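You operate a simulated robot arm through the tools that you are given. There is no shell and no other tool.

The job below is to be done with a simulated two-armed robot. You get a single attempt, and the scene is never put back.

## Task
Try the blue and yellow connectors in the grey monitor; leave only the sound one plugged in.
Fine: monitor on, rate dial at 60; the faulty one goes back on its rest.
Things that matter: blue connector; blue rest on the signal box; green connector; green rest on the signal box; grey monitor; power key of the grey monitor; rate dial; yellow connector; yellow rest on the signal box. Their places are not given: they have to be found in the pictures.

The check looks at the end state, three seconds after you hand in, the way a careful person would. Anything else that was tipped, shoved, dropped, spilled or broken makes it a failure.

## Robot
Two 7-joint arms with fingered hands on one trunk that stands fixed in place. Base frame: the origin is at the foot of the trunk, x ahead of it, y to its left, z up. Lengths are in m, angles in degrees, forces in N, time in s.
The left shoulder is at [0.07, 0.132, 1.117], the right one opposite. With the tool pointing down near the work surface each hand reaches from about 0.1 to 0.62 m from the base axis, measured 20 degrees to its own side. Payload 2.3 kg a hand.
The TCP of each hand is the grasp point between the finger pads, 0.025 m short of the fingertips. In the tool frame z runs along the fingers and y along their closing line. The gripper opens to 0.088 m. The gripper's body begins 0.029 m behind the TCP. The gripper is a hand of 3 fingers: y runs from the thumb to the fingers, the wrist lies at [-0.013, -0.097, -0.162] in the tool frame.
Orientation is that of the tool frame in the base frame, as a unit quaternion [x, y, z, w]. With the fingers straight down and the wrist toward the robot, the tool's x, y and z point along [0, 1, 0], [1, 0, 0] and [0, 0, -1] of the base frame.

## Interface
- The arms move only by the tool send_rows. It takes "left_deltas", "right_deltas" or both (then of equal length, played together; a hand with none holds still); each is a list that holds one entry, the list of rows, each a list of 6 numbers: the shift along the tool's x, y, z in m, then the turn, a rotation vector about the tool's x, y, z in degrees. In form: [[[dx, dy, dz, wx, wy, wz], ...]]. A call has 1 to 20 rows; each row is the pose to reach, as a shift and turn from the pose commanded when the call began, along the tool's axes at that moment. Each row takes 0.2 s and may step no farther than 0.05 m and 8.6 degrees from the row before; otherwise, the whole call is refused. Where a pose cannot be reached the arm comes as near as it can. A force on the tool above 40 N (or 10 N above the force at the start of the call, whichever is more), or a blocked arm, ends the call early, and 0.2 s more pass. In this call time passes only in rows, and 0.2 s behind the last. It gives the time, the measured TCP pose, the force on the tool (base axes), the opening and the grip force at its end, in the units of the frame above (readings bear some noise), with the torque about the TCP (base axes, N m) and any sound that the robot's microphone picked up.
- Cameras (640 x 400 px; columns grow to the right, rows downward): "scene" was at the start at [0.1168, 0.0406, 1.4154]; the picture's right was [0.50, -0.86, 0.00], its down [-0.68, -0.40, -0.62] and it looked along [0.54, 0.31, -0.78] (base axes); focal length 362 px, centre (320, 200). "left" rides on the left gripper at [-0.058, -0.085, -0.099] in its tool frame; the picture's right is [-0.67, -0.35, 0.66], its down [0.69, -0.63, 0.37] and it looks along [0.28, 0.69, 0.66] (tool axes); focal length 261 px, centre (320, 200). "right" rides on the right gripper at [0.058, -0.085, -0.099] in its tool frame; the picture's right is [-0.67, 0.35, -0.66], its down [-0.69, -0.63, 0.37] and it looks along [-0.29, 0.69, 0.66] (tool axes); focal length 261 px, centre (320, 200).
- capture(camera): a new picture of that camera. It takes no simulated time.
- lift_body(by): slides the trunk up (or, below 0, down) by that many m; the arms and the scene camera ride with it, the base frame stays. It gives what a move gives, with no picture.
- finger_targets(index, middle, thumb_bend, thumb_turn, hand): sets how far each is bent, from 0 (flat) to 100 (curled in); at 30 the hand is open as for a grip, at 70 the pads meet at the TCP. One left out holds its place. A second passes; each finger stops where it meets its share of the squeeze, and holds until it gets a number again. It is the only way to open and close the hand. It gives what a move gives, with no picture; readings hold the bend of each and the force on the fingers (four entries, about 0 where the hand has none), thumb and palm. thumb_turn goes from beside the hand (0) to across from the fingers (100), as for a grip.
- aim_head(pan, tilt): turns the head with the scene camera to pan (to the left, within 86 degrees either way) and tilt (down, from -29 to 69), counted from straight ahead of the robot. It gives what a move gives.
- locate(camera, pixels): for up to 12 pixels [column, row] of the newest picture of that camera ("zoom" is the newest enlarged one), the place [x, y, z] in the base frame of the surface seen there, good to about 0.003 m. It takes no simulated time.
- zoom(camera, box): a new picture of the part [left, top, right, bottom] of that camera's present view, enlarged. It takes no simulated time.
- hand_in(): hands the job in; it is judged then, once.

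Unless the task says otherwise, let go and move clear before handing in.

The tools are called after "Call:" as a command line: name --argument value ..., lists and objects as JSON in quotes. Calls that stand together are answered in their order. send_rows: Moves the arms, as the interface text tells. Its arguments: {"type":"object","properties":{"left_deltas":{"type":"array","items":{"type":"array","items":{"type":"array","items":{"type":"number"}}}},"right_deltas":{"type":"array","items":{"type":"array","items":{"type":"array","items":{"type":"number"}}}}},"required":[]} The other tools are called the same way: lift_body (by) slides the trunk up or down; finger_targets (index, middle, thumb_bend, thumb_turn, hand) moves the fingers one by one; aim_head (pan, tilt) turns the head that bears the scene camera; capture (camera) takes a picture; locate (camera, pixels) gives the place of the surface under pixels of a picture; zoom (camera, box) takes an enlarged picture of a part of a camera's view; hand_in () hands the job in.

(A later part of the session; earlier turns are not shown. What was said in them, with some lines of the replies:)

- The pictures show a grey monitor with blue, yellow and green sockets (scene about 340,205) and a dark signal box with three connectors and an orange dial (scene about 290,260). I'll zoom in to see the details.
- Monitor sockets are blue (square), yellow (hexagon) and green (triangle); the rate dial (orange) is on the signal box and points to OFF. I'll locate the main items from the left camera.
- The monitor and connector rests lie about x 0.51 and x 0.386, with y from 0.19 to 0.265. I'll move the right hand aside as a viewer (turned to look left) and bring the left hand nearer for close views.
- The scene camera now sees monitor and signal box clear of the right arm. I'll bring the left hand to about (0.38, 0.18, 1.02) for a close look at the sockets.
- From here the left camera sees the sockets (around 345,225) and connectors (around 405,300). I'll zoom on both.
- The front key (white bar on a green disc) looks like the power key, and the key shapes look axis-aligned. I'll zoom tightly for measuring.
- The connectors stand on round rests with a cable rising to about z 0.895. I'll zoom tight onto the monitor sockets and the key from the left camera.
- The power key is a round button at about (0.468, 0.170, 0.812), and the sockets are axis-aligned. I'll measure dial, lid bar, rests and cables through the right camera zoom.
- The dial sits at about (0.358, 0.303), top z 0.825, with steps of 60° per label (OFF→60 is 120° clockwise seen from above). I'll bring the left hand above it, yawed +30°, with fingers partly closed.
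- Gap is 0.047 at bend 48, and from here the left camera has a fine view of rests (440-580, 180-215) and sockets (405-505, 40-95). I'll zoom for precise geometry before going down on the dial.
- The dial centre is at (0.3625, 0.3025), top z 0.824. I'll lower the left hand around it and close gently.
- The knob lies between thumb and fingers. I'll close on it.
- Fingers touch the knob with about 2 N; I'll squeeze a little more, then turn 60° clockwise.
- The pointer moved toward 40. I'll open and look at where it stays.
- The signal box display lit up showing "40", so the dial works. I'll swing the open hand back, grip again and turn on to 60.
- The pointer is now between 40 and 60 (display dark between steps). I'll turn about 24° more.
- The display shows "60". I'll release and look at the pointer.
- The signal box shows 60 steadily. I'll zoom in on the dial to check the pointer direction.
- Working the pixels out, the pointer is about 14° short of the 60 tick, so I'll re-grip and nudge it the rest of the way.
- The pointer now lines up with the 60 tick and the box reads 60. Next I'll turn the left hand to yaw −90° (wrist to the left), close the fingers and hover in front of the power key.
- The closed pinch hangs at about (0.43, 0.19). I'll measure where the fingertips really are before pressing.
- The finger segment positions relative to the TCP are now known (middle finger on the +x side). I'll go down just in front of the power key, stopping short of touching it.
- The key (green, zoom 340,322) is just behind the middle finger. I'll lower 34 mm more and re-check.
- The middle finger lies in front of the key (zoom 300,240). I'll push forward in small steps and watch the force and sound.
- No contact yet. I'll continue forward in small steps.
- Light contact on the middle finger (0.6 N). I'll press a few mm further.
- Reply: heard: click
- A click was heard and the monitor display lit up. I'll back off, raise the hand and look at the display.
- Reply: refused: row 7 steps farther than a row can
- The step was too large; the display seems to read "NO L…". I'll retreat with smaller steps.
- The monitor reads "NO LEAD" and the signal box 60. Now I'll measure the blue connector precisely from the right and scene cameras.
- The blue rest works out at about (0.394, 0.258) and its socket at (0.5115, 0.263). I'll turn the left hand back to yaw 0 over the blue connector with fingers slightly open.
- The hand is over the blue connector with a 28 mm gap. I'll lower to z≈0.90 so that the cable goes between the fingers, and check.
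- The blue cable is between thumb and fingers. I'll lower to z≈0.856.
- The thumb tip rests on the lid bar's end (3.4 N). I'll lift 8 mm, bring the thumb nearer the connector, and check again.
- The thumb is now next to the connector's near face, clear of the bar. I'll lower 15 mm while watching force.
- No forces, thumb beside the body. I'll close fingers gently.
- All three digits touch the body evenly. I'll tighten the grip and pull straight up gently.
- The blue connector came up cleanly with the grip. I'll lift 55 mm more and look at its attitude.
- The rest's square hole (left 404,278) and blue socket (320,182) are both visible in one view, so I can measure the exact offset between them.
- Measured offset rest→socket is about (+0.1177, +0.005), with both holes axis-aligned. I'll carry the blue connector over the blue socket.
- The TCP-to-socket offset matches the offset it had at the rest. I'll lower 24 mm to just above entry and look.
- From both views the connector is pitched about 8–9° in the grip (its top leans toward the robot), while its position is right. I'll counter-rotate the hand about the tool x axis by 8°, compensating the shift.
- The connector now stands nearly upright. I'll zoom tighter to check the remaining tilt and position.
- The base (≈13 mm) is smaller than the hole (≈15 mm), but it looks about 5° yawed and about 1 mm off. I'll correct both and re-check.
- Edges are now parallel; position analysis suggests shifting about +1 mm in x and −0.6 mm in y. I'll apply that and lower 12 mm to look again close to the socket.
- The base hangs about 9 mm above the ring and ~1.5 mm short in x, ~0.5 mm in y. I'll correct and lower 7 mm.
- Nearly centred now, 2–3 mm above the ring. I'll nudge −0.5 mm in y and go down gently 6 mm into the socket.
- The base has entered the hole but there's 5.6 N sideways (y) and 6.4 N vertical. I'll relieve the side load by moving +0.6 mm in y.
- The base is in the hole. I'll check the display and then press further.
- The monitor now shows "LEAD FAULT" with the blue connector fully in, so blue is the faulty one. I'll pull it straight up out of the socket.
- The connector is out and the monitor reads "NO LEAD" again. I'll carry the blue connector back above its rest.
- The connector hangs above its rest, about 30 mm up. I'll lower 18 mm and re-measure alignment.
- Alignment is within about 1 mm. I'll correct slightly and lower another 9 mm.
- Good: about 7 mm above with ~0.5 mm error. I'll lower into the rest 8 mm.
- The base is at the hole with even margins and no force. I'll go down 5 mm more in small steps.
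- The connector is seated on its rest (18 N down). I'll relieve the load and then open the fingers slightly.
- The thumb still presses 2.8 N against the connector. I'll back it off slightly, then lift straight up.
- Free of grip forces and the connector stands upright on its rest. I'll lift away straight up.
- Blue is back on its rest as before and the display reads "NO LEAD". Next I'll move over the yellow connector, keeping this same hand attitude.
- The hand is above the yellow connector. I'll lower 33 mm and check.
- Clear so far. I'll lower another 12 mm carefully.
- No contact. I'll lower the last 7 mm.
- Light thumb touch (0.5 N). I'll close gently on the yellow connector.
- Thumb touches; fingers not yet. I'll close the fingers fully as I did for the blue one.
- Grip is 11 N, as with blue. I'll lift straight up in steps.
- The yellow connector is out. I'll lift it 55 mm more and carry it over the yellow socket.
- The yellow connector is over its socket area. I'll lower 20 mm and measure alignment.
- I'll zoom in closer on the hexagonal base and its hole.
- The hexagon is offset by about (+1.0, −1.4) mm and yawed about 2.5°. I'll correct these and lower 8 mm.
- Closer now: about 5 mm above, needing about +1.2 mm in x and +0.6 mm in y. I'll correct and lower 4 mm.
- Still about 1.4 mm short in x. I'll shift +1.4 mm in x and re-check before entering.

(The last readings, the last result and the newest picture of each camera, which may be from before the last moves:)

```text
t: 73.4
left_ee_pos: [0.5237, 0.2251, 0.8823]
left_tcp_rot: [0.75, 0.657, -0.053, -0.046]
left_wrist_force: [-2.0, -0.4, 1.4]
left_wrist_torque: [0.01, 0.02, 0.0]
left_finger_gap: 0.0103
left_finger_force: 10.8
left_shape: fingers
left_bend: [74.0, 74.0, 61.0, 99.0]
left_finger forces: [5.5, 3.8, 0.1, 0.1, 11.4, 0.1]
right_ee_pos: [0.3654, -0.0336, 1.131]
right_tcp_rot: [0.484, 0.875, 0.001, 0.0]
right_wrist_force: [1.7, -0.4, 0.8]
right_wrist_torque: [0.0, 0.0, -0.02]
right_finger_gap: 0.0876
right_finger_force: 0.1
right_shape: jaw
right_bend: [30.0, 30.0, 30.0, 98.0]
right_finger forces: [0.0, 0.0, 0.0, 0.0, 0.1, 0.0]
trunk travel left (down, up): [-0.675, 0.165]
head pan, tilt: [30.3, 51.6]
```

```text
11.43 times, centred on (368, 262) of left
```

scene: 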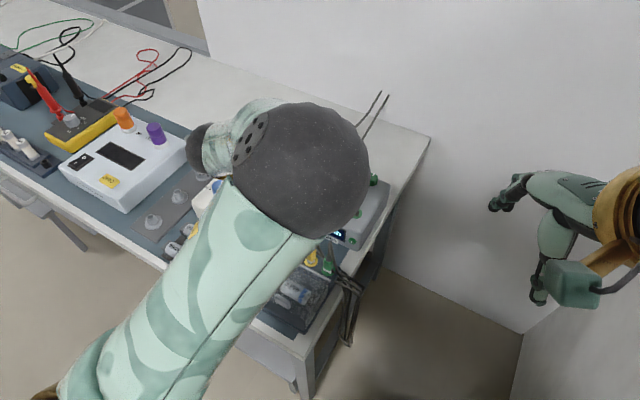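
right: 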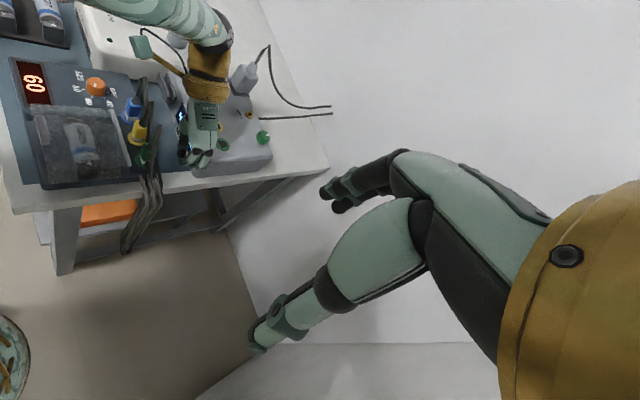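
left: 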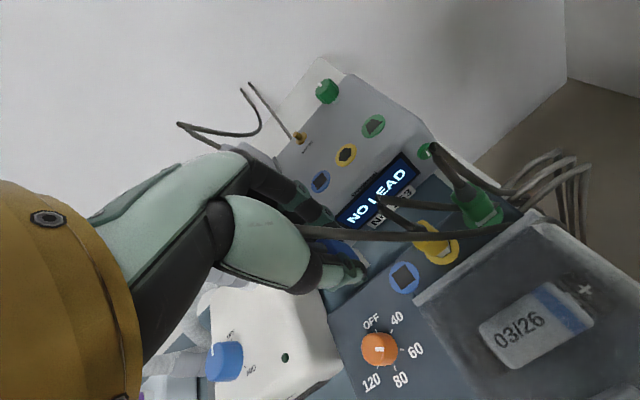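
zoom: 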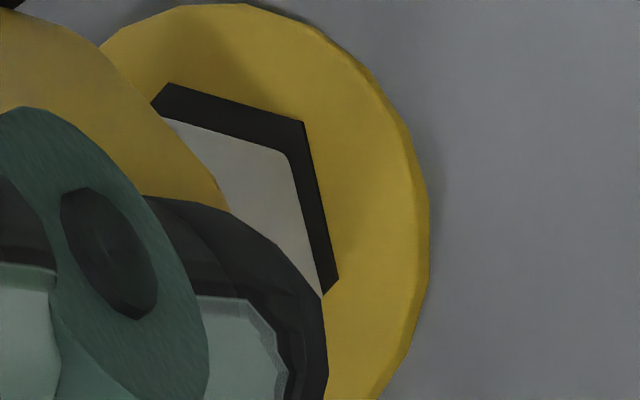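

There's a 2 N resistance in x, so the base has probably already reached the hole wall. I'll ease back slightly, shift −0.5 mm in y and lower 2 mm while watching forces.

Call:
send_rows --left_deltas '[[[-0.0005, -0.0006, 0.0, 0, 0, 0], [-0.0005, -0.0004, 0.001, 0, 0, 0], [-0.0005, -0.0003, 0.002, 0, 0, 0]]]'

Call:
zoom --camera "right" --box '[202, 112, 230, 132]'

Call:
zoom --camera "left" --box '[345, 245, 390, 280]'

Call:
zoom --camera "right" --box '[150, 70, 270, 190]'

```text
t: 74.2
left_ee_pos: [0.5232, 0.2252, 0.8799]
left_tcp_rot: [0.75, 0.658, -0.052, -0.046]
left_wrist_force: [1.0, 0.1, 2.2]
left_wrist_torque: [-0.02, -0.01, -0.04]
left_finger_gap: 0.01
left_finger_force: 11.1
left_shape: fingers
left_bend: [74.0, 74.0, 61.0, 99.0]
left_finger forces: [5.9, 5.2, 0.1, 0.0, 10.8, 0.1]
right_ee_pos: [0.3657, -0.0343, 1.1322]
right_tcp_rot: [0.485, 0.875, 0.001, 0.0]
right_wrist_force: [0.2, 0.2, 0.2]
right_wrist_torque: [0.02, -0.01, -0.02]
right_finger_gap: 0.0874
right_finger_force: 0.0
right_shape: jaw
right_bend: [30.0, 30.0, 30.0, 98.0]
right_finger forces: [0.0, 0.0, 0.0, 0.1, 0.0, 0.0]
trunk travel left (down, up): [-0.675, 0.165]
head pan, tilt: [30.3, 51.6]
```

```text
16.00 times, centred on (216, 122) of right
```

zoom: 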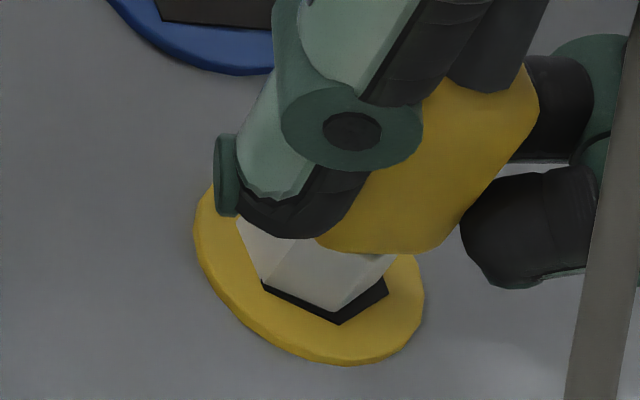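

```text
11.43 times, centred on (368, 262) of left
```

zoom: 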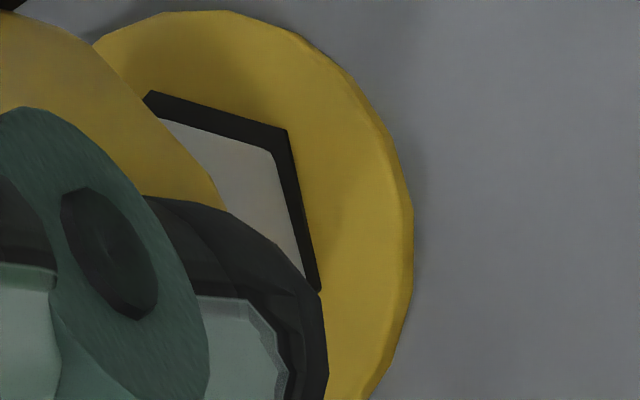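

```text
3.33 times, centred on (210, 130) of right
```

zoom: 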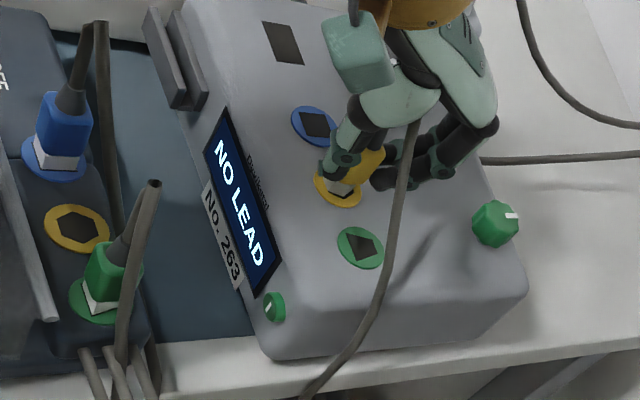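

The base is going in with low force. I'll lower 3 mm more.

Call:
send_rows --left_deltas '[[[-0.0002, 0.0001, 0.001, 0, 0, 0], [-0.0002, 0.0003, 0.002, 0, 0, 0], [-0.0002, 0.0004, 0.003, 0, 0, 0]]]'

Call:
zoom --camera "right" --box '[202, 112, 230, 132]'

Call:
zoom --camera "right" --box '[150, 70, 270, 190]'

```text
t: 75.0
left_ee_pos: [0.5246, 0.2243, 0.8781]
left_tcp_rot: [0.75, 0.658, -0.051, -0.045]
left_wrist_force: [2.7, 0.0, 11.8]
left_wrist_torque: [-0.01, -0.01, -0.02]
left_finger_gap: 0.0104
left_finger_force: 13.6
left_shape: fingers
left_bend: [74.0, 74.0, 61.0, 99.0]
left_finger forces: [7.1, 7.7, 0.0, 0.0, 12.1, 0.1]
right_ee_pos: [0.3643, -0.036, 1.1329]
right_tcp_rot: [0.485, 0.874, 0.002, 0.0]
right_wrist_force: [-0.2, 0.0, 0.2]
right_wrist_torque: [-0.02, -0.02, -0.01]
right_finger_gap: 0.0878
right_finger_force: 0.1
right_shape: jaw
right_bend: [30.0, 30.0, 30.0, 98.0]
right_finger forces: [0.0, 0.0, 0.1, 0.0, 0.0, 0.0]
trunk travel left (down, up): [-0.675, 0.165]
head pan, tilt: [30.3, 51.6]
```

```text
16.00 times, centred on (216, 122) of right
```

zoom: 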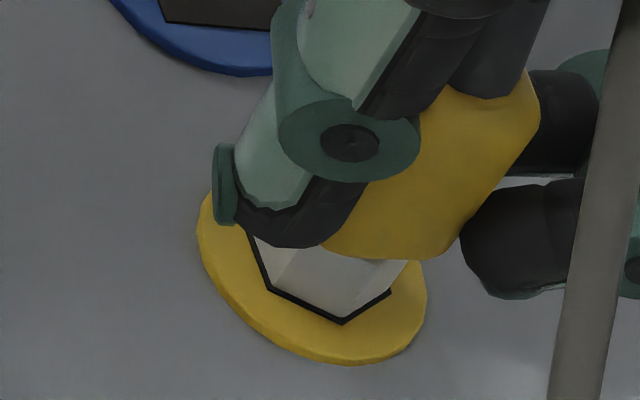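

```text
3.33 times, centred on (210, 130) of right
```

zoom: 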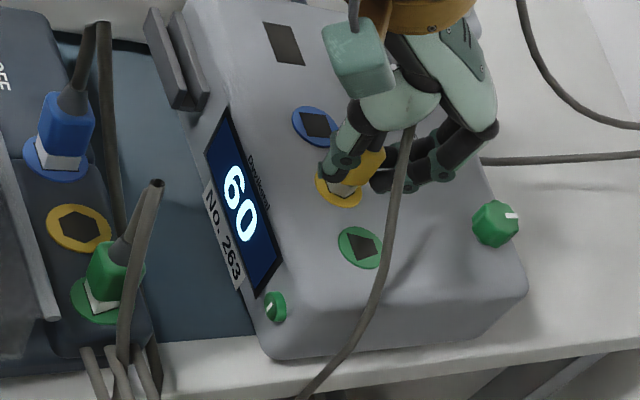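

The monitor shows "60": yellow is sound. I'll press 1 mm more to seat it, relieve the load, and release.

Call:
send_rows --left_deltas '[[[0, 0.0001, 0.001, 0, 0, 0], [0, 0.0001, 0.001, 0, 0, 0], [0, -0.0002, -0.0015, 0, 0, 0], [0, -0.0003, -0.0025, 0, 0, 0]]]'

Call:
finger_targets --hand "left" --index 60 --middle 60 --thumb_bend 57

Call:
zoom --camera "right" --box '[150, 70, 270, 190]'

Call:
zoom --camera "right" --box '[202, 102, 240, 132]'

```text
t: 76.0
left_ee_pos: [0.5243, 0.2246, 0.8787]
left_tcp_rot: [0.75, 0.657, -0.054, -0.048]
left_wrist_force: [3.0, -1.4, 2.5]
left_wrist_torque: [-0.07, -0.11, 0.01]
left_finger_gap: 0.01
left_finger_force: 12.6
left_shape: fingers
left_bend: [74.0, 74.0, 62.0, 99.0]
left_finger forces: [8.5, 5.6, 0.0, 0.0, 10.9, 0.1]
right_ee_pos: [0.3665, -0.0339, 1.1318]
right_tcp_rot: [0.485, 0.874, 0.0, -0.002]
right_wrist_force: [-0.9, 0.2, 0.0]
right_wrist_torque: [0.03, 0.02, 0.01]
right_finger_gap: 0.0875
right_finger_force: 0.1
right_shape: jaw
right_bend: [30.0, 30.0, 30.0, 98.0]
right_finger forces: [0.1, 0.0, 0.1, 0.0, 0.0, 0.1]
trunk travel left (down, up): [-0.675, 0.165]
head pan, tilt: [30.3, 51.6]
```

```text
t: 77.0
left_ee_pos: [0.5234, 0.2247, 0.8794]
left_tcp_rot: [0.75, 0.658, -0.052, -0.045]
left_wrist_force: [-1.1, 0.9, -0.5]
left_wrist_torque: [-0.02, 0.0, -0.03]
left_finger_gap: 0.0245
left_finger_force: 0.9
left_shape: fingers
left_bend: [60.0, 60.0, 56.0, 99.0]
left_finger forces: [0.1, 0.0, 0.0, 0.1, 0.8, 0.1]
right_ee_pos: [0.3657, -0.0341, 1.1306]
right_tcp_rot: [0.485, 0.874, 0.0, 0.0]
right_wrist_force: [0.5, 0.0, -0.1]
right_wrist_torque: [0.01, 0.03, 0.03]
right_finger_gap: 0.0874
right_finger_force: 0.1
right_shape: jaw
right_bend: [30.0, 30.0, 30.0, 98.0]
right_finger forces: [0.0, 0.1, 0.1, 0.1, 0.1, 0.0]
trunk travel left (down, up): [-0.675, 0.165]
head pan, tilt: [30.3, 51.6]
```

```text
3.33 times, centred on (210, 130) of right
```

zoom: 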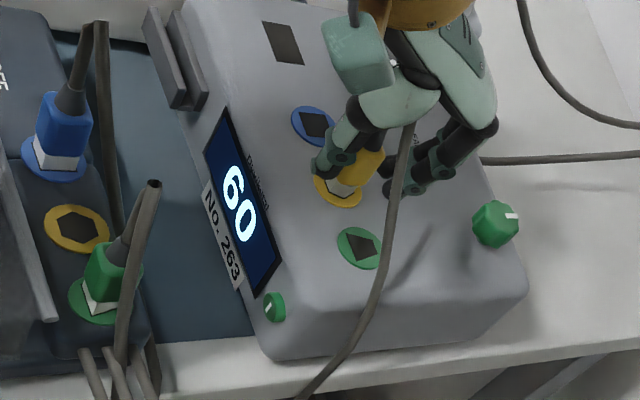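

```text
13.33 times, centred on (221, 117) of right
```

zoom: 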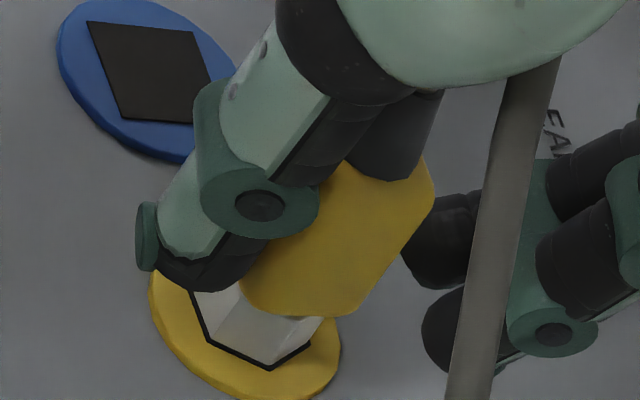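

Released and the display still reads 60. I'll open wider and lift straight up.

Call:
finger_targets --hand "left" --index 50 --middle 50 --thumb_bend 50

Call:
send_rows --left_deltas '[[[-0.0001, -0.0014, -0.01, 0, 0, 0], [-0.0002, -0.0027, -0.02, 0, 0, 0], [-0.0004, -0.0054, -0.04, 0, 0, 0], [-0.0007, -0.0081, -0.06, 0, 0, 0], [-0.0009, -0.0109, -0.08, 0, 0, 0], [-0.0012, -0.0136, -0.1, 0, 0, 0], [-0.0014, -0.0163, -0.12, 0, 0, 0]]]'

Call:
capture --camera "right"

Call:
zoom --camera "right" --box '[70, 30, 270, 190]'

```text
t: 78.0
left_ee_pos: [0.5233, 0.2237, 0.88]
left_tcp_rot: [0.75, 0.658, -0.051, -0.046]
left_wrist_force: [-0.5, -0.2, -0.6]
left_wrist_torque: [0.03, 0.0, 0.02]
left_finger_gap: 0.0408
left_finger_force: 0.1
left_shape: fingers
left_bend: [50.0, 50.0, 50.0, 98.0]
left_finger forces: [0.0, 0.0, 0.0, 0.1, 0.0, 0.0]
right_ee_pos: [0.3667, -0.0328, 1.1311]
right_tcp_rot: [0.484, 0.875, 0.001, -0.001]
right_wrist_force: [0.1, 0.4, -0.2]
right_wrist_torque: [-0.03, -0.02, -0.01]
right_finger_gap: 0.0875
right_finger_force: 0.1
right_shape: jaw
right_bend: [30.0, 30.0, 30.0, 98.0]
right_finger forces: [0.1, 0.1, 0.1, 0.0, 0.0, 0.0]
trunk travel left (down, up): [-0.675, 0.165]
head pan, tilt: [30.3, 51.6]
```

```text
t: 79.6
left_ee_pos: [0.5254, 0.2224, 1.0032]
left_tcp_rot: [0.75, 0.658, -0.053, -0.046]
left_wrist_force: [0.7, 0.4, 0.0]
left_wrist_torque: [-0.01, 0.01, -0.01]
left_finger_gap: 0.0409
left_finger_force: 0.1
left_shape: fingers
left_bend: [50.0, 50.0, 50.0, 98.0]
left_finger forces: [0.0, 0.0, 0.0, 0.1, 0.1, 0.0]
right_ee_pos: [0.3659, -0.0339, 1.1315]
right_tcp_rot: [0.485, 0.874, 0.0, -0.001]
right_wrist_force: [-0.5, 0.2, 0.6]
right_wrist_torque: [-0.03, 0.01, 0.0]
right_finger_gap: 0.0879
right_finger_force: 0.1
right_shape: jaw
right_bend: [30.0, 30.0, 30.0, 98.0]
right_finger forces: [0.0, 0.0, 0.1, 0.1, 0.1, 0.0]
trunk travel left (down, up): [-0.675, 0.165]
head pan, tilt: [30.3, 51.6]
```

```text
taken
```

right: 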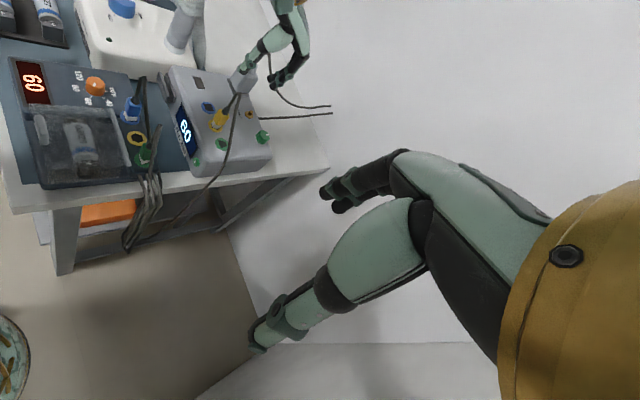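

```text
2.50 times, centred on (170, 110) of right
```

zoom: 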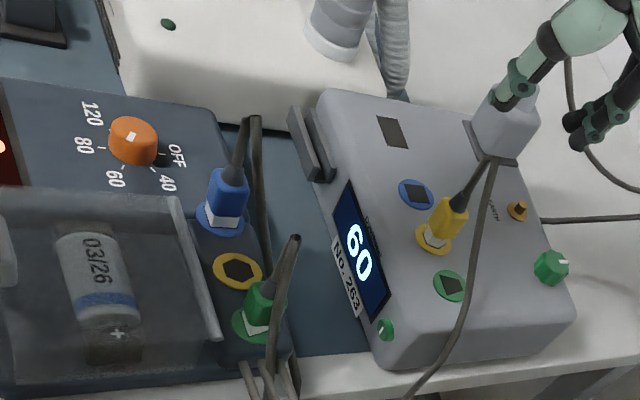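

The yellow plug stands in its socket with "60" on the display and blue is on its rest. I'll raise and withdraw the left arm and take final checks.

Call:
send_rows --left_deltas '[[[0, -0.005, -0.04, 0, 0, 0], [0, -0.012, -0.08, 0, 0, 0], [0.0, -0.05, -0.09, 0, 0, 0], [0.01, -0.09, -0.09, 0, 0, 0], [0.025, -0.13, -0.085, 0, 0, 0], [0.04, -0.17, -0.08, 0, 0, 0], [0.053, -0.21, -0.075, 0, 0, 0], [0.08, -0.24, -0.075, 0, 0, 0], [0.11, -0.26, -0.075, 0, 0, 0]]]'

Call:
capture --camera "scene"

Call:
capture --camera "left"

Call:
zoom --camera "right" --box '[90, 50, 270, 190]'

```text
t: 81.6
left_ee_pos: [0.2941, 0.3686, 1.1088]
left_tcp_rot: [0.751, 0.657, -0.052, -0.046]
left_wrist_force: [-0.1, 0.4, 0.2]
left_wrist_torque: [0.0, -0.03, -0.01]
left_finger_gap: 0.0412
left_finger_force: 0.0
left_shape: fingers
left_bend: [50.0, 50.0, 50.0, 98.0]
left_finger forces: [0.1, 0.1, 0.0, 0.0, 0.1, 0.1]
right_ee_pos: [0.3662, -0.0341, 1.1316]
right_tcp_rot: [0.484, 0.875, 0.0, 0.0]
right_wrist_force: [-0.4, 0.2, -0.1]
right_wrist_torque: [-0.01, 0.03, -0.04]
right_finger_gap: 0.0878
right_finger_force: 0.1
right_shape: jaw
right_bend: [30.0, 30.0, 30.0, 98.0]
right_finger forces: [0.1, 0.0, 0.0, 0.1, 0.0, 0.0]
trunk travel left (down, up): [-0.675, 0.165]
head pan, tilt: [30.3, 51.6]
```

```text
taken
```

scene: 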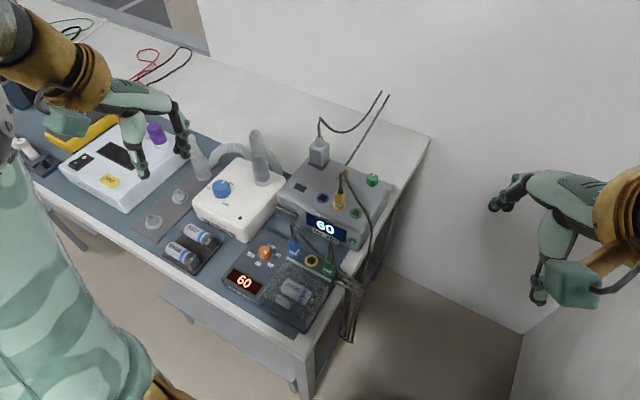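

```text
taken
```

left: 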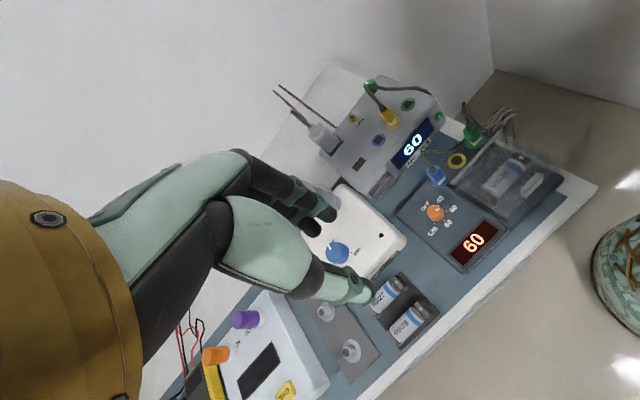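

```text
2.86 times, centred on (180, 120) of right
```

zoom: 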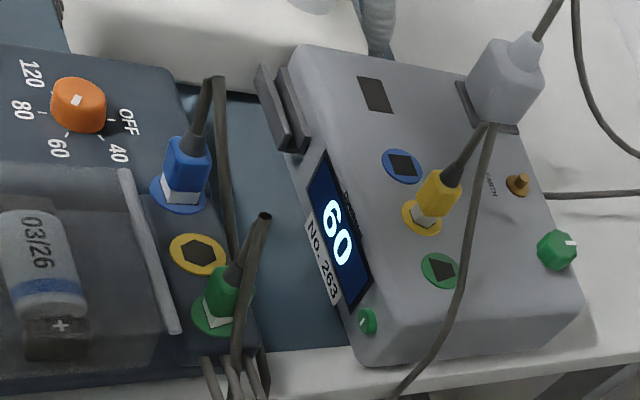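

Monitor and signal box both read 60. A last close look at the blue and green connectors on their rests and at the yellow plug.

Call:
zoom --camera "scene" --box '[270, 215, 350, 285]'

Call:
zoom --camera "scene" --box '[300, 160, 390, 250]'

Call:
zoom --camera "scene" --box '[170, 120, 410, 340]'

```text
5.71 times, centred on (310, 250) of scene
```

zoom: 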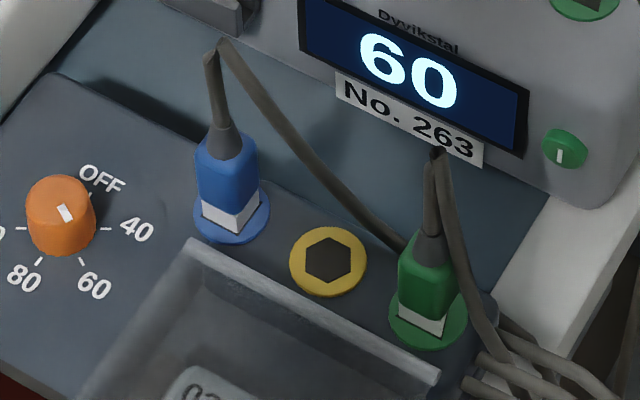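

```text
4.44 times, centred on (345, 205) of scene
```

zoom: 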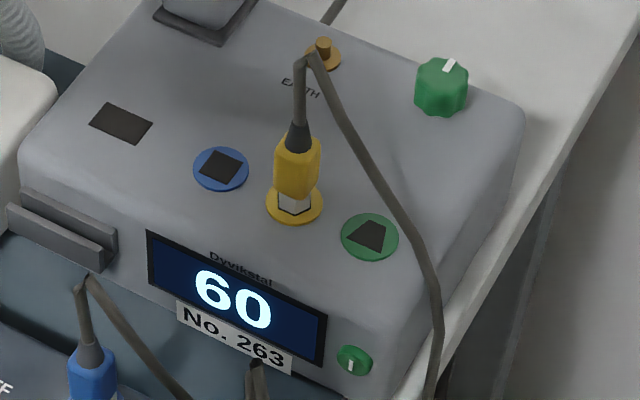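

```text
1.82 times, centred on (290, 230) of scene
```

zoom: 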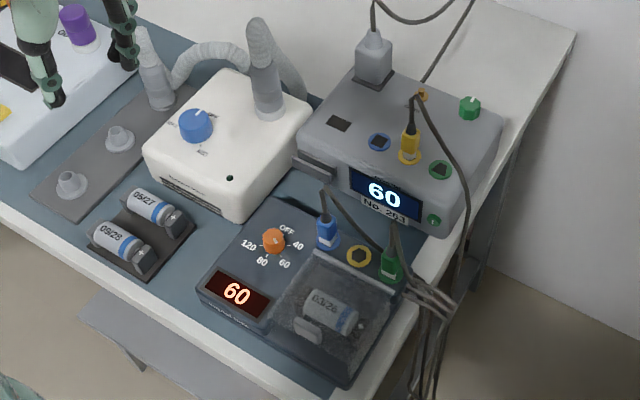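

Everything is in its place: monitor on and reading 60, dial at 60, yellow plugged in, blue upright on its rest, and the green connector and the boxes unmoved. Both arms are clear, so I'm handing in.

Call:
hand_in

```text
The job is handed in.
```

The yellow connector is the sound one and is plugged into the grey monitor. The blue one is faulty and is back on its rest.

- **Blue:** the monitor showed "LEAD FAULT" with it plugged in. It went back to "NO LEAD" once I pulled it out.
- **Yellow:** the monitor showed "60" with it plugged in, and still did after I let go.
- **Monitor and dial:** the monitor is on. The rate dial on the signal box is set to 60, and that display also reads 60.
- **Rest of the bench:** in the last pictures the green connector, the signal box and the monitor looked exactly where they were at the start. Early on, my thumb pressed lightly on the signal box's lid bar while I was reaching for the blue connector; the lid did not move.

Both arms are clear of the bench, and the job is handed in.
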